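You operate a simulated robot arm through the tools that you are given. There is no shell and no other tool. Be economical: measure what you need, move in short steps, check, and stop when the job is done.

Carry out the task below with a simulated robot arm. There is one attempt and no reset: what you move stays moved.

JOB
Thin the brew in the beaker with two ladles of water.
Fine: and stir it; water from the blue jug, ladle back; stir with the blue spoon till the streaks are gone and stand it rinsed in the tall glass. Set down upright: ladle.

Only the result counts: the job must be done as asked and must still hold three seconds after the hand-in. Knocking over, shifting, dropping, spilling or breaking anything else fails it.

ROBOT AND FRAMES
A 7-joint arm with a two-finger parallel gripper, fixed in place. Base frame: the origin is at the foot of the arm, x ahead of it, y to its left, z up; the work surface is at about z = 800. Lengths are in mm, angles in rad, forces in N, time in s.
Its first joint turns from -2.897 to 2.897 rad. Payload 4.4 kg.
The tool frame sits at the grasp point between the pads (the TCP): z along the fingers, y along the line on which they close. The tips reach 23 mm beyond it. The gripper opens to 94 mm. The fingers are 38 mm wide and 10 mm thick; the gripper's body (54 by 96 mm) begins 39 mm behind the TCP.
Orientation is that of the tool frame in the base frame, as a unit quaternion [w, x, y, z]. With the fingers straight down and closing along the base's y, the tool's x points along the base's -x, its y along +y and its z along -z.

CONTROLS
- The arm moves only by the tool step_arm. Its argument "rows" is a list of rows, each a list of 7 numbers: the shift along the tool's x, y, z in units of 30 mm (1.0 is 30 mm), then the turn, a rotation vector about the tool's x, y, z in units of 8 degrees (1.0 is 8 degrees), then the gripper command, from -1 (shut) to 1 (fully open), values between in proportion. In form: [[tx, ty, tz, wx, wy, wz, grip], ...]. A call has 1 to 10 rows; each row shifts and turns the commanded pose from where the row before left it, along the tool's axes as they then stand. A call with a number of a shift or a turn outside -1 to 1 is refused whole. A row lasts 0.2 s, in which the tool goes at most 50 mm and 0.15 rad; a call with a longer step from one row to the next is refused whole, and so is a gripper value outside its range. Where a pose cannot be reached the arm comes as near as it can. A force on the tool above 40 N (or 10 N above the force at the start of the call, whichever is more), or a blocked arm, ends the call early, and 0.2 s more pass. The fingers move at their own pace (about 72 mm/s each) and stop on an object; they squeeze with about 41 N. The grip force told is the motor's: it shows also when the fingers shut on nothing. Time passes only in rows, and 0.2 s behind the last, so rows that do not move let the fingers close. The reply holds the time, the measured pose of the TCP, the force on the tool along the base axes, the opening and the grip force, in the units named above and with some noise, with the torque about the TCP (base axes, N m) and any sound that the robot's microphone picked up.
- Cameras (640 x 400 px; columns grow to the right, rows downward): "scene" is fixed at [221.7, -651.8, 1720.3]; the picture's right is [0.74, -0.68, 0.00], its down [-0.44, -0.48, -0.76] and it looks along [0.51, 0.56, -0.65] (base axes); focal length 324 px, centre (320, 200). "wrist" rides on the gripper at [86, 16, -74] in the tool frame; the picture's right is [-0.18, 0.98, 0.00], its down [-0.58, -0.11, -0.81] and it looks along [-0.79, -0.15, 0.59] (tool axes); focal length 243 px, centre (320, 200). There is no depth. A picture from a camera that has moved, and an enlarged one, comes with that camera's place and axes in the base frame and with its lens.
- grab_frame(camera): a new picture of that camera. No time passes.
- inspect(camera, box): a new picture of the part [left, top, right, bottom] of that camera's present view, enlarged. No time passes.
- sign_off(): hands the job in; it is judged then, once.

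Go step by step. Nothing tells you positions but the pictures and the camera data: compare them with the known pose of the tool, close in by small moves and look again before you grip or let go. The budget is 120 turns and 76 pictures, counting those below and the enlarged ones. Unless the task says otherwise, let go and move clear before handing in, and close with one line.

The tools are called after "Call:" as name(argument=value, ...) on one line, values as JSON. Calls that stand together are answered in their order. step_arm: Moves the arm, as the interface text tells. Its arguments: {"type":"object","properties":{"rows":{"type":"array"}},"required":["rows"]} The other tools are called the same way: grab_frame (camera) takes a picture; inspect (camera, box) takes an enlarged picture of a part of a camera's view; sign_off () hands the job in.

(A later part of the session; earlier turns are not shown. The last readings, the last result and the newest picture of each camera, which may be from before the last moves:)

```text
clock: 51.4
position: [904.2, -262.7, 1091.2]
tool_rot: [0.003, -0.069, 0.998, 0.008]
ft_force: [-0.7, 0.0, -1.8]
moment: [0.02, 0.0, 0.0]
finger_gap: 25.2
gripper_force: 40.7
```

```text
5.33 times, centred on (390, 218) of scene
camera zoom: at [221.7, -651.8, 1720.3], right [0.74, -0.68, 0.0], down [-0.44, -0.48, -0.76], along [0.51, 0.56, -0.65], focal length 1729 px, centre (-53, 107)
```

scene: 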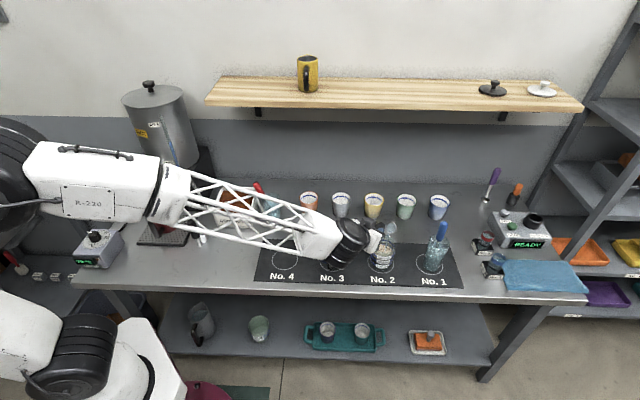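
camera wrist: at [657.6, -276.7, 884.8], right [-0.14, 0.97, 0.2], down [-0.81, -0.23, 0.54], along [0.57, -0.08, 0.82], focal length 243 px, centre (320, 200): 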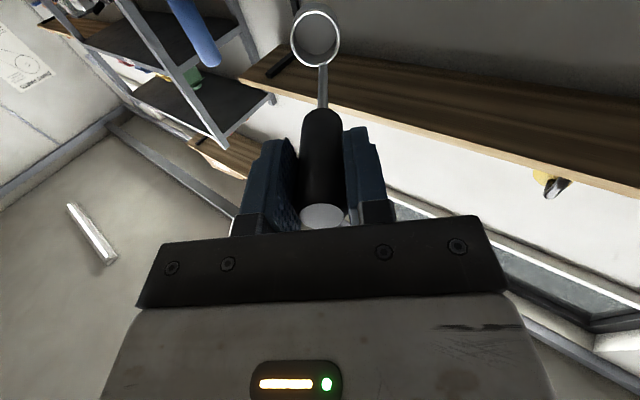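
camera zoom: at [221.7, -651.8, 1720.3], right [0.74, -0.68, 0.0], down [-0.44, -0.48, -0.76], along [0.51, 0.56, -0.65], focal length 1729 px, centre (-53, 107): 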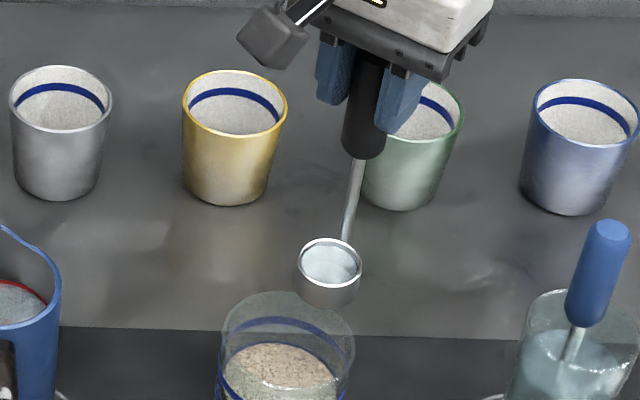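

Same spot as before. Second pour.

Call:
step_arm(rows=[[0.335, 0, -0.059, 0, -0.5, 0, -1], [0.335, 0, -0.059, 0, -0.5, 0, -1], [0.335, 0, -0.059, 0, -0.5, 0, -1], [0.335, 0, -0.059, 0, -0.5, 0, -1], [0.335, 0, -0.059, 0, -0.5, 0, -1], [0.335, 0, -0.059, 0, -0.5, 0, -1], [0.335, 0, -0.059, 0, -0.5, 0, -1], [0.335, 0, -0.059, 0, -0.5, 0, -1]])

Call:
step_arm(rows=[[0.335, 0, -0.059, 0, -0.5, 0, -1], [0.335, 0, -0.059, 0, -0.5, 0, -1], [0.335, 0, -0.059, 0, -0.5, 0, -1], [0.335, 0, -0.059, 0, -0.5, 0, -1], [0.335, 0, -0.059, 0, -0.5, 0, -1], [0.335, 0, -0.059, 0, -0.5, 0, -1], [0.335, 0, -0.059, 0, -0.5, 0, -1], [0.335, 0, -0.059, 0, -0.5, 0, -1], [0.335, 0, -0.059, 0, -0.5, 0, -1]])

Call:
step_arm(rows=[[0.335, 0, -0.059, 0, -0.5, 0, -1], [0.335, 0, -0.059, 0, -0.5, 0, -1], [0.335, 0, -0.059, 0, -0.5, 0, -1], [0.335, 0, -0.059, 0, -0.5, 0, -1], [0.335, 0, -0.059, 0, -0.5, 0, -1], [0.335, 0, -0.059, 0, -0.5, 0, -1], [0.335, 0, -0.059, 0, -0.5, 0, -1], [0.335, 0, -0.059, 0, -0.5, 0, -1], [0.335, 0, -0.059, 0, -0.5, 0, -1], [0, 0, 0, 0, 0, 0, -1]])

Call:
step_arm(rows=[[0, 0, 0, 0, 0, 0, -1], [0, 0, 0, 0, 0, 0, -1], [0, 0, 0, 0, 0, 0, -1], [0, 0, 0, 0, 0, 0, -1]])

Call:
inspect(camera="scene", box=[310, 180, 450, 285])

```text
clock: 53.2
position: [822.2, -272.5, 1085.6]
tool_rot: [0.278, -0.065, 0.958, 0.025]
ft_force: [-0.2, 0.0, -1.9]
moment: [-0.01, 0.08, 0.01]
finger_gap: 25.3
gripper_force: 41.2
```

```text
clock: 55.2
position: [753.3, -281.3, 1030.0]
tool_rot: [0.561, -0.052, 0.825, 0.043]
ft_force: [0.9, 0.0, -1.1]
moment: [-0.03, 0.17, -0.02]
finger_gap: 25.0
gripper_force: 40.7
```

```text
clock: 57.4
position: [727.6, -283.5, 944.0]
tool_rot: [0.788, -0.037, 0.612, 0.058]
ft_force: [0.6, 0.1, -1.7]
moment: [0.01, 0.15, 0.01]
finger_gap: 25.3
gripper_force: 40.5
```

```text
clock: 58.4
position: [727.4, -283.9, 942.7]
tool_rot: [0.788, -0.037, 0.612, 0.058]
ft_force: [1.2, -0.8, -1.5]
moment: [-0.03, 0.13, 0.02]
finger_gap: 25.2
gripper_force: 41.2
```

```text
3.81 times, centred on (380, 232) of scene
camera zoom: at [221.7, -651.8, 1720.3], right [0.74, -0.68, 0.0], down [-0.44, -0.48, -0.76], along [0.51, 0.56, -0.65], focal length 1235 px, centre (91, 76)
```

zoom: 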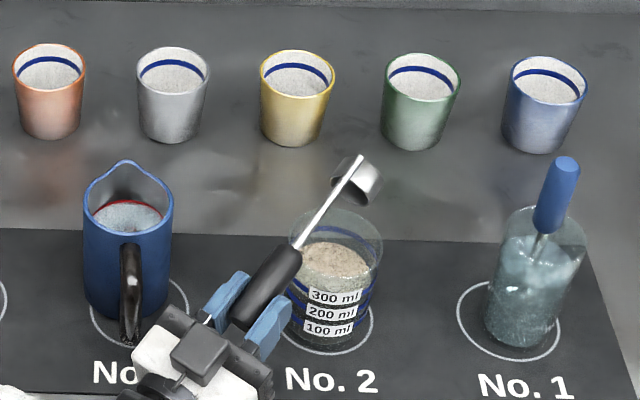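

The second ladle is in too. I tilt back upright and raise it.

Call:
step_arm(rows=[[-0.653, 0, 0.188, 0, 1, 0, -1], [-0.653, 0, 0.188, 0, 1, 0, -1], [-0.653, 0, 0.188, 0, 1, 0, -1], [-0.653, 0, 0.188, 0, 1, 0, -1], [-0.653, 0, 0.188, 0, 1, 0, -1], [-0.653, 0, 0.188, 0, 1, 0, -1], [-0.653, 0, 0.188, 0, 1, 0, -1], [-0.653, 0, 0.188, 0, 1, 0, -1], [-0.653, 0, 0.188, 0, 1, 0, -1]])

Call:
step_arm(rows=[[-0.653, 0, 0.188, 0, 1, 0, -1], [-0.653, 0, 0.188, 0, 1, 0, -1], [-0.653, 0, 0.188, 0, 1, 0, -1], [-0.653, 0, 0.188, 0, 1, 0, -1], [0, 0, -0.8, 0, 0, 0, -1], [0, 0, -0.8, 0, 0, 0, -1], [0, 0, 0, 0.15, 0.15, 0, -1]])

```text
clock: 60.4
position: [823.3, -272.9, 1085.1]
tool_rot: [0.278, -0.064, 0.958, 0.026]
ft_force: [0.6, 0.7, -1.5]
moment: [0.0, 0.06, 0.0]
finger_gap: 25.2
gripper_force: 41.7
```

```text
clock: 62.0
position: [902.9, -263.2, 1139.2]
tool_rot: [-0.006, -0.07, 0.998, -0.004]
ft_force: [0.0, 0.0, -1.6]
moment: [-0.03, 0.0, 0.03]
finger_gap: 25.3
gripper_force: 41.1
```

Call:
step_arm(rows=[[0.774, 0.927, 0, 0, 0, 0, -1], [0.774, 0.927, 0, 0, 0, 0, -1], [0.774, 0.927, 0, 0, 0, 0, -1], [0.774, 0.927, 0, 0, 0, 0, -1], [0.774, 0.927, 0, 0, 0, 0, -1], [0.774, 0.927, 0, 0, 0, 0, -1], [0.774, 0.927, 0, 0, 0, 0, -1], [0.774, 0.927, 0, 0, 0, 0, -1], [0.774, 0.927, 0, 0, 0, 0, -1], [0.774, 0.927, 0, 0, 0, 0, -1]])

Call:
step_arm(rows=[[0, 0, 1, 0, 0, 0, -1], [0, 0, 1, 0, 0, 0, -1], [0, 0, 1, 0, 0, 0, -1], [0, 0, 1, 0, 0, 0, -1], [0, 0, 0.8, 0, 0, 0, -1], [0, 0, 0, 0, 0, 0, -1]])

Call:
inspect(camera="scene", box=[220, 190, 340, 280])

Call:
inspect(camera="wrist", box=[240, 0, 400, 100])

```text
clock: 64.2
position: [631.9, -18.7, 1141.3]
tool_rot: [-0.007, -0.069, 0.998, -0.004]
ft_force: [0.1, 0.1, -0.6]
moment: [-0.02, -0.02, 0.01]
finger_gap: 25.3
gripper_force: 41.0
```

```text
clock: 65.6
position: [631.8, -20.4, 998.1]
tool_rot: [-0.007, -0.068, 0.998, -0.004]
ft_force: [0.2, 0.7, -1.8]
moment: [-0.02, 0.0, -0.02]
finger_gap: 25.1
gripper_force: 41.2
```

```text
4.44 times, centred on (280, 235) of scene
camera zoom: at [221.7, -651.8, 1720.3], right [0.74, -0.68, 0.0], down [-0.44, -0.48, -0.76], along [0.51, 0.56, -0.65], focal length 1440 px, centre (498, 44)
```

zoom: 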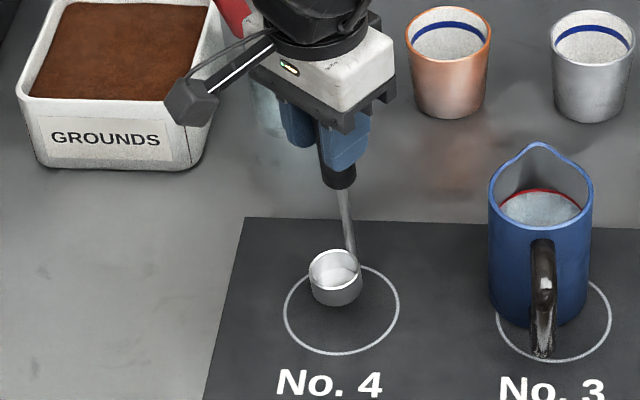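

```text
4.00 times, centred on (320, 50) of wrist
camera zoom: at [545.4, -15.9, 1074.6], right [0.05, 1.0, -0.01], down [0.6, -0.02, 0.8], along [0.8, -0.04, -0.6], focal length 970 px, centre (320, 800)
```

zoom: 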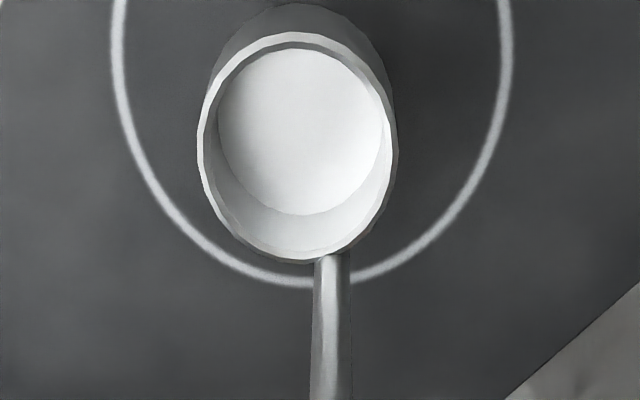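

Call:
step_arm(rows=[[0, 0, 0.4, 0, 0, 0, -1], [0, 0, 0.3, 0, 0, 0, -1], [0, 0, 0.2, 0, 0, 0, -1], [0, 0, 0.08, 0, 0, 0, -1], [0, 0, 0, 0, 0, 0, -1]])

Call:
inspect(camera="scene", box=[240, 215, 320, 275])

```text
clock: 66.8
position: [630.7, -23.1, 969.1]
tool_rot: [-0.005, -0.068, 0.998, -0.005]
ft_force: [-3.0, 0.8, 31.0]
moment: [0.16, 0.11, -0.03]
finger_gap: 25.1
gripper_force: 41.3
```

```text
6.67 times, centred on (280, 245) of scene
camera zoom: at [221.7, -651.8, 1720.3], right [0.74, -0.68, 0.0], down [-0.44, -0.48, -0.76], along [0.51, 0.56, -0.65], focal length 2161 px, centre (587, -100)
```

zoom: 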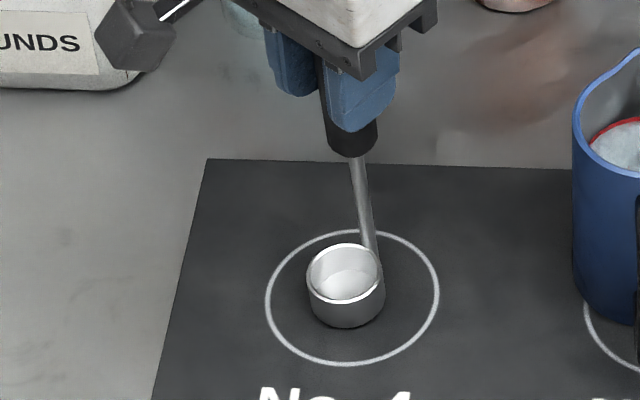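

It is standing inside the ring with some press. I ease up a millimetre and open gently.

Call:
step_arm(rows=[[0, 0, -0.04, 0, 0, 0, -1], [0, 0, 0, 0, 0, 0, -1], [0, 0, 0, 0, 0, 0, -0.4], [0, 0, 0, 0, 0, 0, -0.2], [0, 0, 0, 0, 0, 0, 0.4], [0, 0, 0, 0, 0, 0, 0.9], [0, 0, 0, 0, 0, 0, 0.9]])

Call:
inspect(camera="scene", box=[220, 190, 340, 280])

Call:
grab_frame(camera="wrist")

```text
clock: 68.4
position: [630.9, -21.5, 969.3]
tool_rot: [-0.007, -0.068, 0.998, -0.004]
ft_force: [0.7, 0.7, 0.7]
moment: [0.03, 0.01, 0.01]
finger_gap: 89.3
gripper_force: 0.1
```

```text
4.44 times, centred on (280, 235) of scene
camera zoom: at [221.7, -651.8, 1720.3], right [0.74, -0.68, 0.0], down [-0.44, -0.48, -0.76], along [0.51, 0.56, -0.65], focal length 1440 px, centre (498, 44)
```

zoom: 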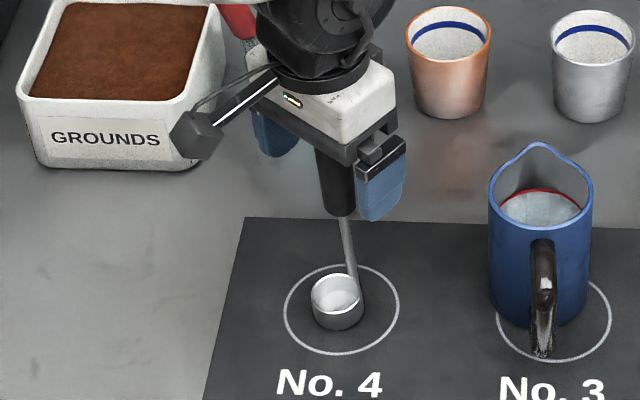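

```text
32 pictures are left
camera wrist: at [544.4, -16.3, 1045.5], right [0.05, 1.0, -0.01], down [0.6, -0.02, 0.8], along [0.8, -0.04, -0.6], focal length 243 px, centre (320, 200)
```

wrist: 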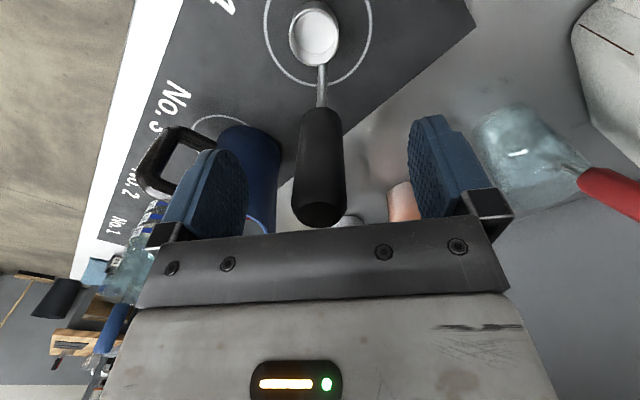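

The ladle stands upright in its ring. I rise and head for the spoon in the tall glass, turning the tool to face it.

Call:
step_arm(rows=[[0, 0, -0.7, 0, 0, 0, 0.9], [0, 0, -1, 0, 0, 0, 0.9], [0, 0, -1, 0, 0, 0, 0.9], [0, 0, -1, 0, 0, 0, 0.9], [0, 0, -1, 0, 0, 0, 0.9], [0, 0, -1, 0, 0, 0, 0.9], [0, 0, 0, 0, 0, 1, 0.9], [0, 0, 0, 0, 0, 1, 0.9]])

Call:
step_arm(rows=[[-0.705, -0.973, 0, 0, 0, 0, 0.9], [-0.705, -0.973, 0, 0, 0, 0, 0.9], [-0.705, -0.973, 0, 0, 0, 0, 0.9], [-0.705, -0.973, 0, 0, 0, 0, 0.9], [-0.705, -0.973, 0, 0, 0, 0, 0.9], [-0.705, -0.973, 0, 0, 0, 0, 0.9], [-0.705, -0.973, 0, 0, 0, 0, 0.9], [-0.705, -0.973, 0, 0, 0, 0, 0.9], [-0.705, -0.973, 0, 0, 0, 0, 0.9], [-0.705, -0.973, 0, 0, 0, 0, 0.9]])

Call:
step_arm(rows=[[0, 0, 0, 0, -1, 0, 0.9], [0, 0, 0, 0, -1, 0, 0.9], [0, 0, 0, 0, -1, 0, 0.9], [0, 0, 0, 0, -1, 0, 0.9], [0, 0, 0, 0, -1, 0, 0.9], [0, 0, 0, 0, -1, 0, 0.9]])

Call:
grab_frame(camera="wrist")

Call:
grab_frame(camera="scene")

```text
clock: 70.2
position: [633.3, -19.4, 1140.0]
tool_rot: [-0.007, 0.071, 0.997, -0.006]
ft_force: [0.0, -0.8, -0.2]
moment: [-0.03, 0.04, 0.02]
finger_gap: 89.2
gripper_force: 0.0
```

```text
clock: 72.4
position: [801.6, -338.7, 1142.8]
tool_rot: [-0.006, 0.071, 0.997, -0.004]
ft_force: [-0.4, 0.3, 1.0]
moment: [0.06, -0.03, 0.01]
finger_gap: 89.2
gripper_force: 0.1
```

```text
clock: 73.8
position: [802.0, -338.0, 1141.4]
tool_rot: [0.401, 0.062, 0.913, -0.034]
ft_force: [-0.5, -0.1, -0.1]
moment: [0.04, -0.01, -0.02]
finger_gap: 89.5
gripper_force: 0.0
```

```text
31 pictures are left
camera wrist: at [691.8, -305.5, 1128.7], right [0.26, 0.96, 0.12], down [-0.21, -0.07, 0.97], along [0.94, -0.28, 0.19], focal length 243 px, centre (320, 200)
```

wrist: 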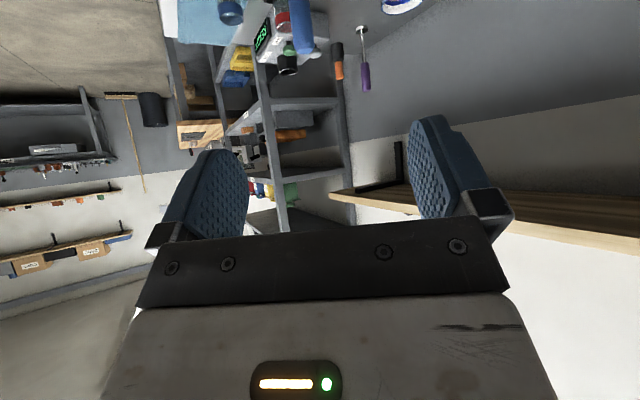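

```text
30 pictures are left
```

scene: 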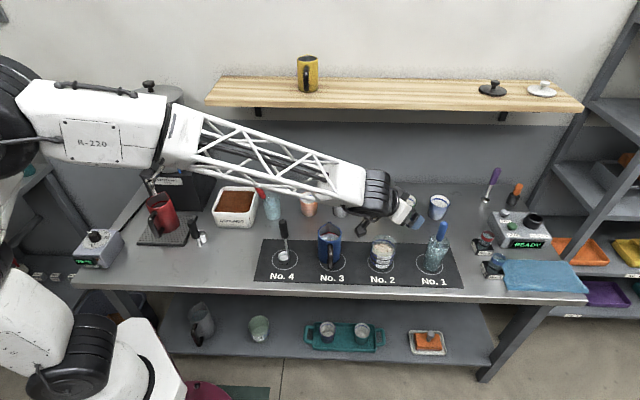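

The two views meet: the spoon handle is nearly upright at (990,-389), from z≈931 to 1013. I close in along the tool axis.

Call:
step_arm(rows=[[-0.1, -0.149, 0.987, 0, 0, 0, 0.9], [-0.1, -0.149, 0.987, 0, 0, 0, 0.9], [-0.1, -0.149, 0.987, 0, 0, 0, 0.9], [-0.1, -0.149, 0.987, 0, 0, 0, 0.9], [-0.1, -0.149, 0.987, 0, 0, 0, 0.9], [0, 0, 0, 0, 0, 0, 0.9]])

Call:
grab_frame(camera="wrist")

Call:
inspect(camera="scene", box=[370, 180, 490, 285])

```text
clock: 75.2
position: [916.9, -378.8, 1053.3]
tool_rot: [0.4, 0.062, 0.914, -0.034]
ft_force: [-0.3, 0.1, 0.4]
moment: [0.02, 0.0, 0.0]
finger_gap: 89.2
gripper_force: 0.0
```

```text
29 pictures are left
camera wrist: at [806.5, -345.8, 1040.2], right [0.26, 0.96, 0.12], down [-0.21, -0.07, 0.98], along [0.94, -0.28, 0.18], focal length 243 px, centre (320, 200)
```

wrist: 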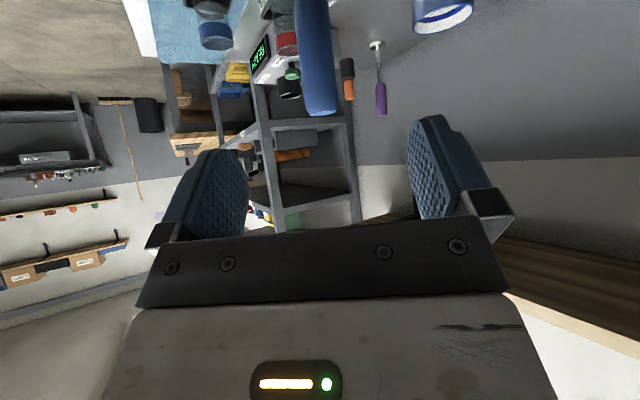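

```text
3.81 times, centred on (430, 232) of scene
camera zoom: at [221.7, -651.8, 1720.3], right [0.74, -0.68, 0.0], down [-0.44, -0.48, -0.76], along [0.51, 0.56, -0.65], focal length 1235 px, centre (-99, 76)
```

zoom: 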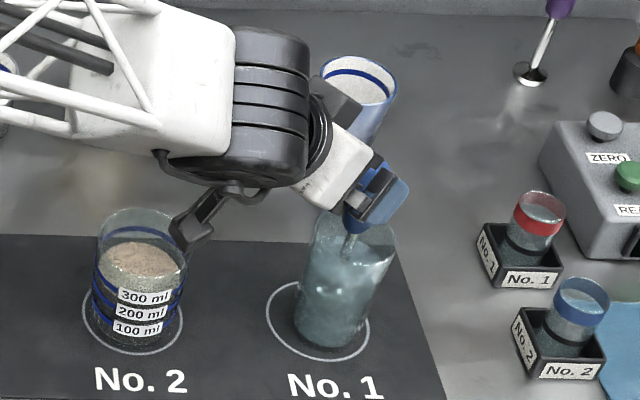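

Call:
step_arm(rows=[[0, -0.02, 0.8, 0, 0, 0, 0.9], [0, -0.02, 0.8, 0, 0, 0, 0.9], [0, 0, 0.8, 0, 0, 0, 0.9], [0, 0, 0.8, 0, 0, 0, 0.9], [0, 0, 0, 0, 0, 0, 0.9]])

Call:
grab_frame(camera="wrist")

Call:
inspect(camera="scene", box=[370, 180, 490, 285])

```text
clock: 76.4
position: [985.3, -391.0, 985.7]
tool_rot: [0.4, 0.062, 0.914, -0.034]
ft_force: [0.0, -0.8, -0.4]
moment: [0.0, 0.02, -0.01]
finger_gap: 89.5
gripper_force: 0.1
```

```text
27 pictures are left
camera wrist: at [874.9, -358.3, 973.9], right [0.26, 0.96, 0.12], down [-0.21, -0.07, 0.98], along [0.94, -0.28, 0.18], focal length 243 px, centre (320, 200)
```

wrist: 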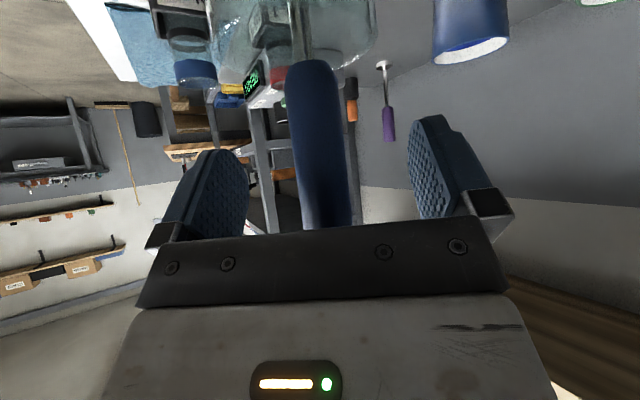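

```text
3.81 times, centred on (430, 232) of scene
camera zoom: at [221.7, -651.8, 1720.3], right [0.74, -0.68, 0.0], down [-0.44, -0.48, -0.76], along [0.51, 0.56, -0.65], focal length 1235 px, centre (-99, 76)
```

zoom: 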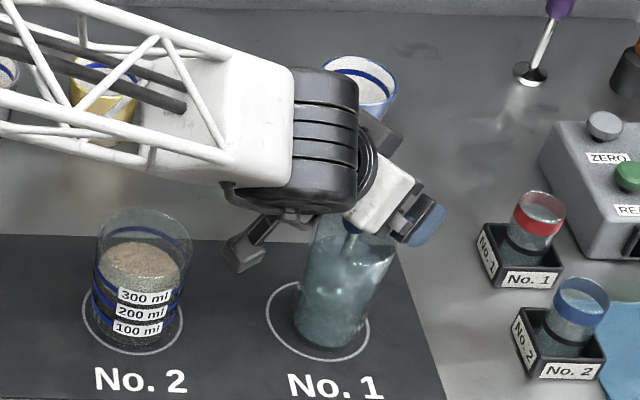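

The handle sits centred between the fingers. I close.

Call:
step_arm(rows=[[0, 0.03, 0, 0, 0, 0, 0.2], [0, 0, 0, 0, 0, 0, -0.3], [0, 0, 0, 0, 0, 0, -1], [0, 0, 0, 0, 0, 0, -1], [0, 0, 0, 0, 0, 0, -1]])

Call:
inspect(camera="scene", box=[390, 200, 470, 280])

```text
clock: 77.6
position: [984.5, -390.0, 986.1]
tool_rot: [0.4, 0.063, 0.914, -0.034]
ft_force: [0.3, -0.3, 0.4]
moment: [0.01, 0.02, -0.01]
finger_gap: 22.3
gripper_force: 41.1
```

```text
5.00 times, centred on (430, 240) of scene
camera zoom: at [221.7, -651.8, 1720.3], right [0.74, -0.68, 0.0], down [-0.44, -0.48, -0.76], along [0.51, 0.56, -0.65], focal length 1621 px, centre (-230, 0)
```

zoom: 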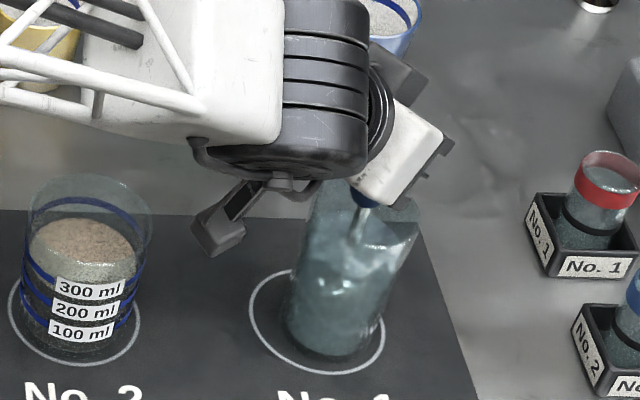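

Spoon gripped (22 mm). I lift it straight up out of the glass and let it drip.

Call:
step_arm(rows=[[-0.368, -0.006, -0.338, 0, 0, 0, -1], [-0.736, -0.012, -0.675, 0, 0, 0, -1], [-0.736, -0.012, -0.675, 0, 0, 0, -1], [-0.736, -0.012, -0.675, 0, 0, 0, -1], [-0.736, -0.012, -0.675, 0, 0, 0, -1], [-0.368, -0.006, -0.338, 0, 0, 0, -1], [0, 0, 0, 0, 0, 0, -1], [0, 0, 0, 0, 0, 0, -1], [0, 0, 0, 0, 0, 0, -1]])

Call:
inspect(camera="scene", box=[370, 160, 490, 280])

```text
clock: 79.6
position: [986.3, -388.1, 1137.4]
tool_rot: [0.4, 0.063, 0.914, -0.034]
ft_force: [0.1, 1.0, -0.4]
moment: [0.04, 0.03, 0.01]
finger_gap: 22.3
gripper_force: 40.9
```

```text
3.33 times, centred on (430, 220) of scene
camera zoom: at [221.7, -651.8, 1720.3], right [0.74, -0.68, 0.0], down [-0.44, -0.48, -0.76], along [0.51, 0.56, -0.65], focal length 1080 px, centre (-47, 133)
```

zoom: 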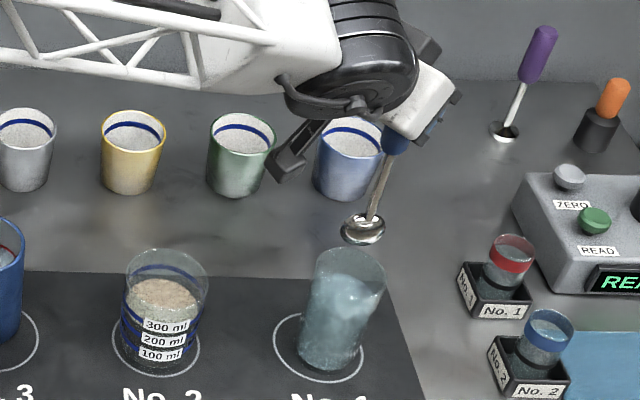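

The spoon came out clean; its bowl is about 150 mm below the TCP. I carry it over to above the beaker.

Call:
step_arm(rows=[[0, 0, 0, 0, 0, 0, -1], [0.479, 0.611, -0.533, 0, 0, 0, -1], [0.479, 0.611, -0.533, 0, 0, 0, -1], [0.479, 0.611, -0.533, 0, 0, 0, -1], [0.479, 0.611, -0.533, 0, 0, 0, -1], [0.479, 0.611, -0.533, 0, 0, 0, -1], [0.479, 0.611, -0.533, 0, 0, 0, -1], [0, 0, 0, 0, 0, 0, -1]])

Call:
inspect(camera="scene", box=[340, 180, 440, 270])

```text
clock: 81.4
position: [873.7, -264.6, 1134.7]
tool_rot: [0.4, 0.062, 0.914, -0.034]
ft_force: [-0.5, 0.3, -0.2]
moment: [0.01, 0.0, -0.01]
finger_gap: 22.1
gripper_force: 40.9
```

```text
4.44 times, centred on (390, 225) of scene
camera zoom: at [221.7, -651.8, 1720.3], right [0.74, -0.68, 0.0], down [-0.44, -0.48, -0.76], along [0.51, 0.56, -0.65], focal length 1440 px, centre (9, 89)
```

zoom: 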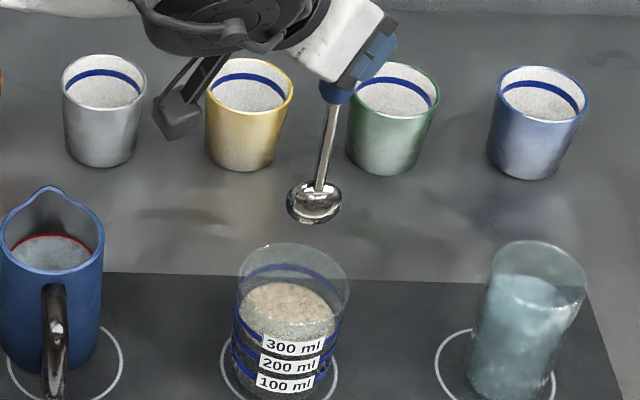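

The bowl is centred over the beaker. I lower it in slowly.

Call:
step_arm(rows=[[0.589, 0.01, 0.54, 0, 0, 0, -1], [0.589, 0.01, 0.54, 0, 0, 0, -1], [0.589, 0.01, 0.54, 0, 0, 0, -1], [0.442, 0.007, 0.405, 0, 0, 0, -1], [0.442, 0.007, 0.405, 0, 0, 0, -1], [0, 0, 0, 0, 0, 0, -1]])

Call:
inspect(camera="scene", box=[340, 190, 420, 270])

```text
clock: 82.8
position: [873.4, -263.8, 1028.6]
tool_rot: [0.399, 0.062, 0.914, -0.033]
ft_force: [0.3, -0.2, -0.6]
moment: [-0.01, 0.0, -0.01]
finger_gap: 22.3
gripper_force: 40.5
```

```text
5.00 times, centred on (380, 230) of scene
camera zoom: at [221.7, -651.8, 1720.3], right [0.74, -0.68, 0.0], down [-0.44, -0.48, -0.76], along [0.51, 0.56, -0.65], focal length 1621 px, centre (20, 50)
```

zoom: 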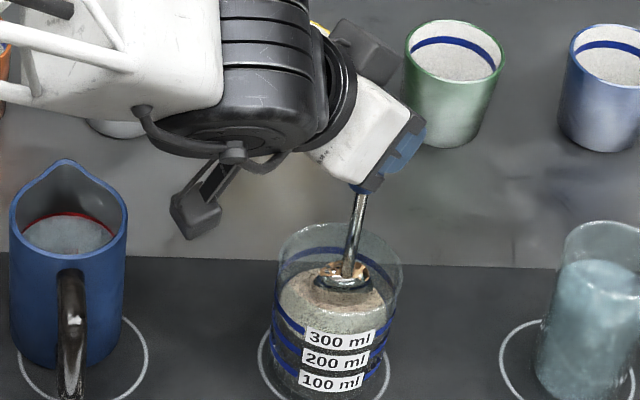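

Call:
step_arm(rows=[[0.417, 0.007, 0.382, 0, 0, 0, -1], [0.417, 0.007, 0.382, 0, 0, 0, -1], [-0.268, 0.056, 0.291, 0, 0, 0, -1], [0.164, 0.314, -0.184, 0, 0, 0, -1], [0.268, -0.056, -0.291, 0, 0, 0, -1], [0.104, -0.37, -0.107, 0, 0, 0, -1], [-0.164, -0.314, 0.184, 0, 0, 0, -1], [-0.268, 0.056, 0.291, 0, 0, 0, -1], [-0.104, 0.37, 0.107, 0, 0, 0, -1]])

Call:
inspect(camera="scene", box=[340, 190, 420, 270])

```text
clock: 84.8
position: [885.4, -263.3, 994.4]
tool_rot: [0.4, 0.063, 0.914, -0.034]
ft_force: [-2.4, -0.6, -0.7]
moment: [-0.04, 0.47, -0.05]
finger_gap: 21.9
gripper_force: 41.2
```

```text
5.00 times, centred on (380, 230) of scene
camera zoom: at [221.7, -651.8, 1720.3], right [0.74, -0.68, 0.0], down [-0.44, -0.48, -0.76], along [0.51, 0.56, -0.65], focal length 1621 px, centre (20, 50)
```

zoom: 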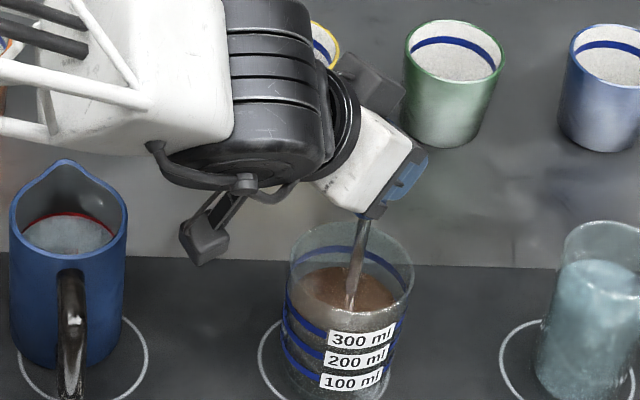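

The beaker slid about 7 mm because my circle was too wide for the bowl. I go back to its present centre, stir in smaller circles, and then nudge it back.

Call:
step_arm(rows=[[0.223, -0.05, -0.243, 0, 0, 0, -1], [0, 0, 0, 0, 0, 0, -1]])

Call:
inspect(camera="scene", box=[340, 190, 420, 270])

```text
clock: 85.4
position: [876.5, -262.6, 993.8]
tool_rot: [0.399, 0.063, 0.914, -0.034]
ft_force: [0.0, -0.4, -1.0]
moment: [0.0, 0.0, -0.02]
finger_gap: 22.1
gripper_force: 41.2
```

```text
5.00 times, centred on (380, 230) of scene
camera zoom: at [221.7, -651.8, 1720.3], right [0.74, -0.68, 0.0], down [-0.44, -0.48, -0.76], along [0.51, 0.56, -0.65], focal length 1621 px, centre (20, 50)
```

zoom: 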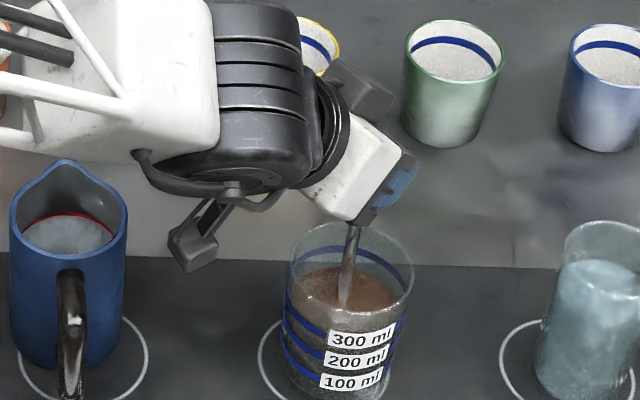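

Call:
step_arm(rows=[[-0.134, 0.028, 0.145, 0, 0, 0, -1], [0.082, 0.157, -0.092, 0, 0, 0, -1], [0.134, -0.028, -0.145, 0, 0, 0, -1], [0.052, -0.185, -0.053, 0, 0, 0, -1], [-0.082, -0.157, 0.092, 0, 0, 0, -1], [-0.134, 0.028, 0.145, 0, 0, 0, -1], [-0.052, 0.185, 0.053, 0, 0, 0, -1]])

Call:
step_arm(rows=[[0.082, 0.157, -0.092, 0, 0, 0, -1], [0.134, -0.028, -0.145, 0, 0, 0, -1], [0.052, -0.185, -0.053, 0, 0, 0, -1], [-0.082, -0.157, 0.092, 0, 0, 0, -1], [-0.134, 0.028, 0.145, 0, 0, 0, -1], [-0.052, 0.185, 0.053, 0, 0, 0, -1]])

Call:
inspect(camera="scene", box=[340, 190, 420, 270])

```text
clock: 87.0
position: [882.1, -262.5, 996.0]
tool_rot: [0.401, 0.062, 0.914, -0.034]
ft_force: [0.0, 0.3, -0.8]
moment: [0.01, -0.02, 0.03]
finger_gap: 22.0
gripper_force: 41.1
```

```text
clock: 88.4
position: [881.0, -262.8, 995.6]
tool_rot: [0.4, 0.063, 0.914, -0.034]
ft_force: [0.6, 0.5, -1.2]
moment: [-0.03, -0.02, 0.0]
finger_gap: 22.2
gripper_force: 41.5
```

```text
5.00 times, centred on (380, 230) of scene
camera zoom: at [221.7, -651.8, 1720.3], right [0.74, -0.68, 0.0], down [-0.44, -0.48, -0.76], along [0.51, 0.56, -0.65], focal length 1621 px, centre (20, 50)
```

zoom: 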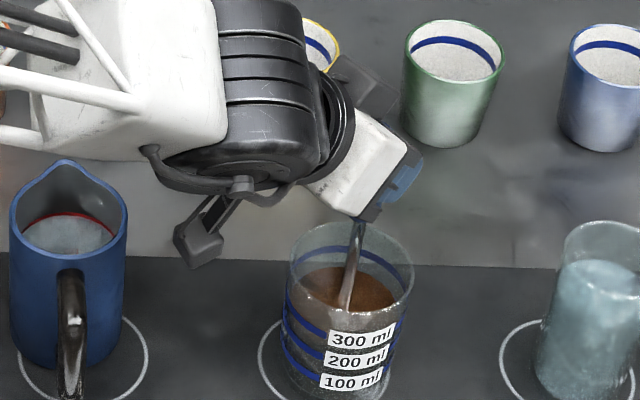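

No contact now and the brew is evening out. I keep stirring.

Call:
step_arm(rows=[[0.082, 0.157, -0.092, 0, 0, 0, -1], [0.134, -0.028, -0.145, 0, 0, 0, -1], [0.052, -0.185, -0.053, 0, 0, 0, -1], [-0.082, -0.157, 0.092, 0, 0, 0, -1], [-0.134, 0.028, 0.145, 0, 0, 0, -1], [-0.052, 0.185, 0.053, 0, 0, 0, -1]])

Call:
step_arm(rows=[[0.082, 0.157, -0.092, 0, 0, 0, -1], [0.134, -0.028, -0.145, 0, 0, 0, -1], [0.052, -0.185, -0.053, 0, 0, 0, -1], [-0.082, -0.157, 0.092, 0, 0, 0, -1], [-0.134, 0.028, 0.145, 0, 0, 0, -1], [-0.052, 0.185, 0.053, 0, 0, 0, -1]])

Call:
step_arm(rows=[[0.082, 0.157, -0.092, 0, 0, 0, -1], [0.134, -0.028, -0.145, 0, 0, 0, -1], [0.052, -0.185, -0.053, 0, 0, 0, -1], [-0.082, -0.157, 0.092, 0, 0, 0, -1], [-0.134, 0.028, 0.145, 0, 0, 0, -1], [-0.052, 0.185, 0.053, 0, 0, 0, -1]])

Call:
inspect(camera="scene", box=[360, 220, 420, 275])

```text
clock: 89.8
position: [880.7, -262.6, 995.9]
tool_rot: [0.4, 0.062, 0.914, -0.033]
ft_force: [1.0, 0.5, -0.5]
moment: [-0.02, 0.0, -0.01]
finger_gap: 22.2
gripper_force: 40.7
```

```text
clock: 91.2
position: [881.0, -262.6, 993.0]
tool_rot: [0.4, 0.063, 0.914, -0.034]
ft_force: [0.2, 0.5, 0.5]
moment: [0.0, -0.02, -0.01]
finger_gap: 22.4
gripper_force: 41.2
```

```text
clock: 92.6
position: [880.0, -262.7, 995.6]
tool_rot: [0.4, 0.062, 0.914, -0.034]
ft_force: [0.2, 0.9, -1.1]
moment: [0.01, 0.03, 0.02]
finger_gap: 22.3
gripper_force: 41.3
```

```text
7.27 times, centred on (390, 248) of scene
camera zoom: at [221.7, -651.8, 1720.3], right [0.74, -0.68, 0.0], down [-0.44, -0.48, -0.76], along [0.51, 0.56, -0.65], focal length 2357 px, centre (-189, -146)
```

zoom: 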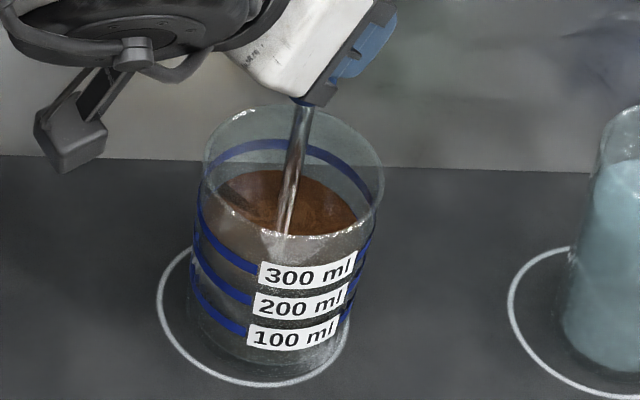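

Call:
step_arm(rows=[[0.082, 0.157, -0.092, 0, 0, 0, -1], [0.134, -0.028, -0.145, 0, 0, 0, -1], [0.052, -0.185, -0.053, 0, 0, 0, -1], [-0.082, -0.157, 0.092, 0, 0, 0, -1], [-0.134, 0.028, 0.145, 0, 0, 0, -1], [-0.052, 0.185, 0.053, 0, 0, 0, -1]])

Call:
step_arm(rows=[[0.082, 0.157, -0.092, 0, 0, 0, -1], [0.134, -0.028, -0.145, 0, 0, 0, -1], [0.052, -0.185, -0.053, 0, 0, 0, -1], [-0.082, -0.157, 0.092, 0, 0, 0, -1], [-0.134, 0.028, 0.145, 0, 0, 0, -1], [-0.052, 0.185, 0.053, 0, 0, 0, -1]])

Call:
step_arm(rows=[[0.082, 0.157, -0.092, 0, 0, 0, -1], [0.134, -0.028, -0.145, 0, 0, 0, -1], [0.052, -0.185, -0.053, 0, 0, 0, -1], [-0.082, -0.157, 0.092, 0, 0, 0, -1], [-0.134, 0.028, 0.145, 0, 0, 0, -1], [-0.052, 0.185, 0.053, 0, 0, 0, -1]])

Call:
step_arm(rows=[[0.082, 0.157, -0.092, 0, 0, 0, -1], [0.134, -0.028, -0.145, 0, 0, 0, -1], [0.052, -0.185, -0.053, 0, 0, 0, -1], [-0.082, -0.157, 0.092, 0, 0, 0, -1], [-0.134, 0.028, 0.145, 0, 0, 0, -1], [-0.052, 0.185, 0.053, 0, 0, 0, -1]])

Call:
inspect(camera="scene", box=[360, 220, 420, 275])

```text
clock: 94.0
position: [881.0, -263.9, 995.0]
tool_rot: [0.4, 0.063, 0.914, -0.034]
ft_force: [-0.6, -0.5, -0.8]
moment: [0.02, -0.01, -0.02]
finger_gap: 22.4
gripper_force: 40.8
```

```text
clock: 95.4
position: [880.4, -264.5, 993.6]
tool_rot: [0.4, 0.063, 0.914, -0.034]
ft_force: [0.5, 0.3, -0.5]
moment: [0.04, 0.01, 0.0]
finger_gap: 22.1
gripper_force: 40.6
```

```text
clock: 96.8
position: [880.1, -262.6, 995.3]
tool_rot: [0.4, 0.063, 0.914, -0.033]
ft_force: [-0.1, 0.5, -0.3]
moment: [-0.01, 0.02, 0.01]
finger_gap: 22.0
gripper_force: 41.1
```

```text
clock: 98.2
position: [881.6, -262.4, 994.0]
tool_rot: [0.4, 0.063, 0.914, -0.034]
ft_force: [-0.8, 0.3, -0.9]
moment: [-0.01, 0.0, 0.01]
finger_gap: 22.4
gripper_force: 40.8
```

```text
7.27 times, centred on (390, 248) of scene
camera zoom: at [221.7, -651.8, 1720.3], right [0.74, -0.68, 0.0], down [-0.44, -0.48, -0.76], along [0.51, 0.56, -0.65], focal length 2357 px, centre (-189, -146)
```

zoom: 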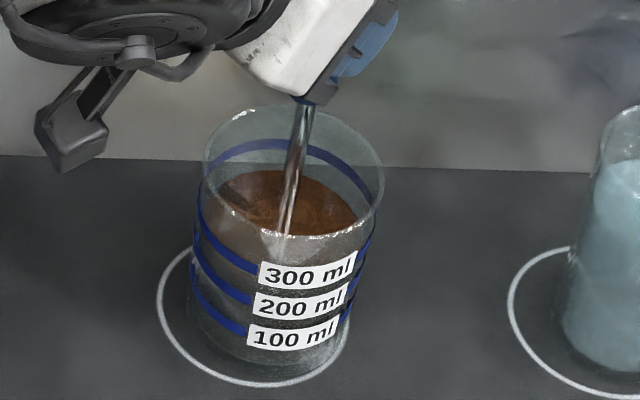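

The brew is even and streak-free. Now I gently push the beaker back leftward from the inside.

Call:
step_arm(rows=[[0.115, 0.056, -0.126, 0, 0, 0, -1], [0.115, 0.056, -0.126, 0, 0, 0, -1], [0.115, 0.056, -0.126, 0, 0, 0, -1], [0, 0, 0, 0, 0, 0, -1]])

```text
clock: 99.2
position: [867.6, -254.0, 995.3]
tool_rot: [0.401, 0.062, 0.913, -0.034]
ft_force: [2.3, -2.4, 0.9]
moment: [-0.3, -0.28, 0.03]
finger_gap: 22.0
gripper_force: 40.9
```

Call:
step_arm(rows=[[0.046, 0.047, -0.051, 0, 0, 0, -1], [0, 0, 0, 0, 0, 0, -1]])

Call:
inspect(camera="scene", box=[340, 190, 420, 270])

```text
clock: 99.8
position: [864.9, -252.3, 994.0]
tool_rot: [0.4, 0.062, 0.914, -0.034]
ft_force: [1.9, -2.4, 1.7]
moment: [-0.42, -0.34, 0.01]
finger_gap: 21.8
gripper_force: 41.5
```

```text
5.00 times, centred on (380, 230) of scene
camera zoom: at [221.7, -651.8, 1720.3], right [0.74, -0.68, 0.0], down [-0.44, -0.48, -0.76], along [0.51, 0.56, -0.65], focal length 1621 px, centre (20, 50)
```

zoom: 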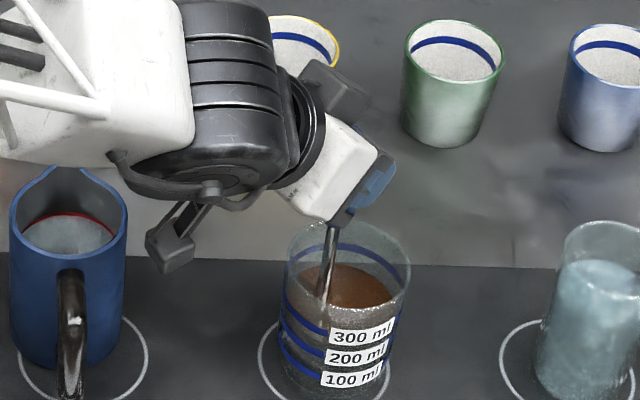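

Call:
step_arm(rows=[[0.046, 0.047, -0.051, 0, 0, 0, -1], [0.037, 0.038, -0.041, 0, 0, 0, -1], [0, 0, 0, 0, 0, 0, -1]])

Call:
inspect(camera="scene", box=[340, 190, 420, 270])

```text
clock: 100.6
position: [861.6, -251.7, 994.4]
tool_rot: [0.399, 0.062, 0.914, -0.034]
ft_force: [2.7, -2.3, 0.7]
moment: [-0.39, -0.38, 0.03]
finger_gap: 22.3
gripper_force: 41.2
```

```text
5.00 times, centred on (380, 230) of scene
camera zoom: at [221.7, -651.8, 1720.3], right [0.74, -0.68, 0.0], down [-0.44, -0.48, -0.76], along [0.51, 0.56, -0.65], focal length 1621 px, centre (20, 50)
```

zoom: 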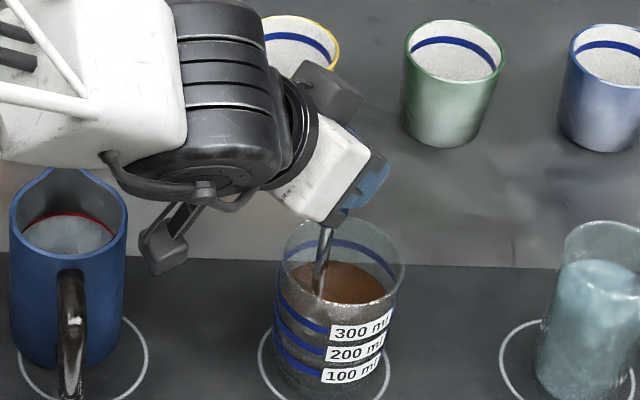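

The beaker is back within a few mm. I recentre the spoon, lift it out slowly and let it drip.

Call:
step_arm(rows=[[-0.167, -0.169, 0.185, 0, 0, 0, -1], [-0.294, -0.005, -0.27, 0, 0, 0, -1], [-0.589, -0.01, -0.54, 0, 0, 0, -1], [-0.589, -0.01, -0.54, 0, 0, 0, -1], [-0.589, -0.01, -0.54, 0, 0, 0, -1], [-0.589, -0.01, -0.54, 0, 0, 0, -1], [-0.589, -0.01, -0.54, 0, 0, 0, -1], [-0.294, -0.005, -0.27, 0, 0, 0, -1], [0, 0, 0, 0, 0, 0, -1], [0, 0, 0, 0, 0, 0, -1]])

Call:
step_arm(rows=[[0, 0, 0, 0, 0, 0, -1], [0, 0, 0, 0, 0, 0, -1], [0, 0, 0, 0, 0, 0, -1], [0, 0, 0, 0, 0, 0, -1], [0, 0, 0, 0, 0, 0, -1], [0, 0, 0, 0, 0, 0, -1], [0, 0, 0, 0, 0, 0, -1], [0, 0, 0, 0, 0, 0, -1]])

Call:
inspect(camera="scene", box=[350, 190, 450, 270])

```text
clock: 102.8
position: [868.1, -256.3, 1137.1]
tool_rot: [0.4, 0.063, 0.914, -0.034]
ft_force: [-0.1, 0.4, -1.6]
moment: [0.02, -0.02, 0.03]
finger_gap: 22.1
gripper_force: 41.2
```

```text
clock: 104.6
position: [868.1, -255.9, 1137.8]
tool_rot: [0.401, 0.062, 0.913, -0.034]
ft_force: [-0.8, -0.6, -0.6]
moment: [-0.02, 0.0, -0.03]
finger_gap: 21.9
gripper_force: 41.3
```

```text
5.00 times, centred on (400, 230) of scene
camera zoom: at [221.7, -651.8, 1720.3], right [0.74, -0.68, 0.0], down [-0.44, -0.48, -0.76], along [0.51, 0.56, -0.65], focal length 1621 px, centre (-80, 50)
```

zoom: 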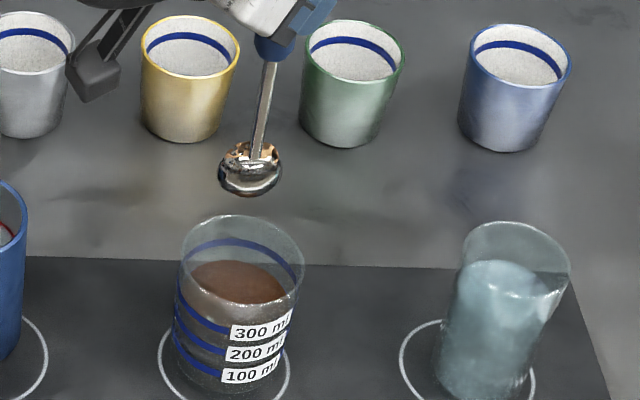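

The lateral position is restored, but the beaker now sits about 9 mm too far back. I dip the spoon again and nudge it forward.

Call:
step_arm(rows=[[-0.207, -0.024, 0.225, 0, 0, 0, -1], [0.581, 0.009, 0.533, 0, 0, 0, -1], [0.581, 0.009, 0.533, 0, 0, 0, -1], [0.581, 0.009, 0.533, 0, 0, 0, -1], [0.581, 0.009, 0.533, 0, 0, 0, -1], [0.581, 0.009, 0.533, 0, 0, 0, -1], [0.581, 0.009, 0.533, 0, 0, 0, -1], [0, 0, 0, 0, 0, 0, -1]])

```text
clock: 106.4
position: [877.7, -258.6, 996.8]
tool_rot: [0.399, 0.063, 0.914, -0.034]
ft_force: [0.7, -0.1, -0.9]
moment: [-0.02, 0.03, -0.02]
finger_gap: 22.1
gripper_force: 40.6
```

Call:
step_arm(rows=[[0.094, -0.147, -0.1, 0, 0, 0, -1], [0.094, -0.147, -0.1, 0, 0, 0, -1], [0, 0, 0, 0, 0, 0, -1]])

```text
clock: 107.2
position: [867.6, -266.2, 997.6]
tool_rot: [0.4, 0.063, 0.914, -0.035]
ft_force: [-0.3, 0.7, -0.7]
moment: [0.02, 0.0, 0.02]
finger_gap: 22.2
gripper_force: 41.1
```

No contact yet, so I continue in small steps.

Call:
step_arm(rows=[[0.047, -0.073, -0.05, 0, 0, 0, -1], [0, 0, 0, 0, 0, 0, -1]])

Call:
step_arm(rows=[[0.047, -0.073, -0.05, 0, 0, 0, -1], [0, 0, 0, 0, 0, 0, -1]])

Call:
step_arm(rows=[[0.047, -0.073, -0.05, 0, 0, 0, -1], [0, 0, 0, 0, 0, 0, -1]])

Call:
inspect(camera="scene", box=[350, 190, 450, 270])

```text
clock: 107.8
position: [866.5, -268.8, 997.2]
tool_rot: [0.4, 0.063, 0.914, -0.034]
ft_force: [0.5, 0.1, -0.8]
moment: [0.01, 0.01, 0.02]
finger_gap: 22.4
gripper_force: 41.0
```

```text
clock: 108.4
position: [863.6, -270.2, 996.0]
tool_rot: [0.4, 0.062, 0.914, -0.033]
ft_force: [-1.0, 0.7, -0.7]
moment: [0.02, -0.03, -0.02]
finger_gap: 22.1
gripper_force: 41.5
```

```text
clock: 109.0
position: [860.5, -272.7, 997.7]
tool_rot: [0.4, 0.063, 0.914, -0.033]
ft_force: [0.0, 0.4, -1.0]
moment: [0.0, 0.01, -0.01]
finger_gap: 22.3
gripper_force: 41.2
```

```text
5.00 times, centred on (400, 230) of scene
camera zoom: at [221.7, -651.8, 1720.3], right [0.74, -0.68, 0.0], down [-0.44, -0.48, -0.76], along [0.51, 0.56, -0.65], focal length 1621 px, centre (-80, 50)
```

zoom: 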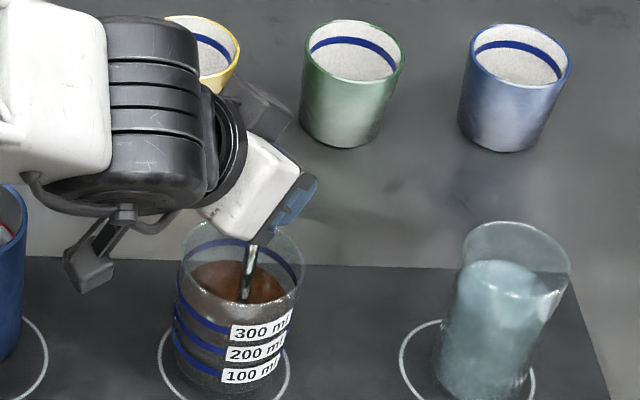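

Call:
step_arm(rows=[[0.047, -0.073, -0.05, 0, 0, 0, -1], [0, 0, 0, 0, 0, 0, -1]])

Call:
step_arm(rows=[[0.047, -0.073, -0.05, 0, 0, 0, -1], [0, 0, 0, 0, 0, 0, -1]])

```text
clock: 109.6
position: [857.6, -274.6, 996.7]
tool_rot: [0.4, 0.064, 0.914, -0.035]
ft_force: [0.5, -0.1, -0.3]
moment: [0.0, -0.01, 0.02]
finger_gap: 22.1
gripper_force: 40.9
```

```text
clock: 110.2
position: [856.0, -275.5, 996.5]
tool_rot: [0.399, 0.064, 0.914, -0.035]
ft_force: [0.7, -0.5, -0.4]
moment: [0.01, -0.02, 0.0]
finger_gap: 22.3
gripper_force: 40.9
```

Call:
step_arm(rows=[[0.047, -0.073, -0.05, 0, 0, 0, -1], [0, 0, 0, 0, 0, 0, -1]])

Call:
inspect(camera="scene", box=[350, 190, 450, 270])

```text
clock: 110.8
position: [853.7, -278.6, 996.1]
tool_rot: [0.4, 0.062, 0.914, -0.033]
ft_force: [0.1, -0.1, 0.2]
moment: [0.0, 0.04, -0.01]
finger_gap: 22.1
gripper_force: 40.5
```

```text
5.00 times, centred on (400, 230) of scene
camera zoom: at [221.7, -651.8, 1720.3], right [0.74, -0.68, 0.0], down [-0.44, -0.48, -0.76], along [0.51, 0.56, -0.65], focal length 1621 px, centre (-80, 50)
```

zoom: 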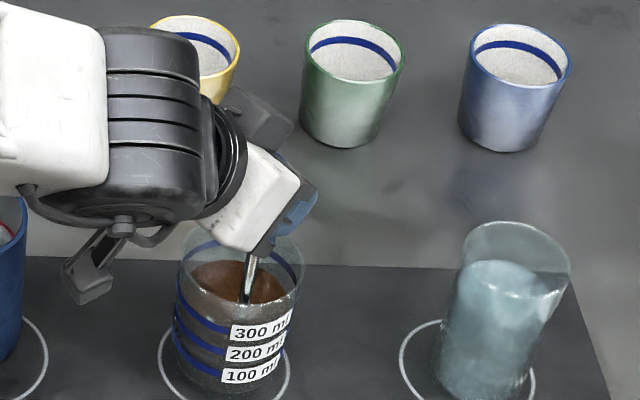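

The stem is now close to the front rim, and pushing that high could tip the beaker. I stop this, recentre and lift the spoon out. I'll straighten the beaker later with a low outside push.

Call:
step_arm(rows=[[-0.161, 0.278, 0.17, 0, 0, 0, -1], [-0.161, 0.278, 0.17, 0, 0, 0, -1], [-0.294, -0.005, -0.27, 0, 0, 0, -1], [-0.589, -0.01, -0.54, 0, 0, 0, -1], [-0.589, -0.01, -0.54, 0, 0, 0, -1], [-0.589, -0.01, -0.54, 0, 0, 0, -1], [-0.589, -0.01, -0.54, 0, 0, 0, -1], [-0.589, -0.01, -0.54, 0, 0, 0, -1], [-0.294, -0.005, -0.27, 0, 0, 0, -1], [0, 0, 0, 0, 0, 0, -1]])

Call:
step_arm(rows=[[0, 0, 0, 0, 0, 0, -1], [0, 0, 0, 0, 0, 0, -1], [0, 0, 0, 0, 0, 0, -1], [0, 0, 0, 0, 0, 0, -1], [0, 0, 0, 0, 0, 0, -1], [0, 0, 0, 0, 0, 0, -1], [0, 0, 0, 0, 0, 0, -1], [0, 0, 0, 0, 0, 0, -1], [0, 0, 0, 0, 0, 0, -1], [0, 0, 0, 0, 0, 0, -1]])

```text
clock: 113.0
position: [870.2, -263.0, 1141.4]
tool_rot: [0.4, 0.063, 0.914, -0.035]
ft_force: [-0.1, 0.7, -0.8]
moment: [-0.05, 0.01, -0.02]
finger_gap: 22.4
gripper_force: 40.7
```

```text
clock: 115.2
position: [870.1, -263.9, 1140.9]
tool_rot: [0.4, 0.063, 0.914, -0.034]
ft_force: [0.1, 0.2, -0.8]
moment: [0.01, -0.01, 0.01]
finger_gap: 22.1
gripper_force: 41.2
```

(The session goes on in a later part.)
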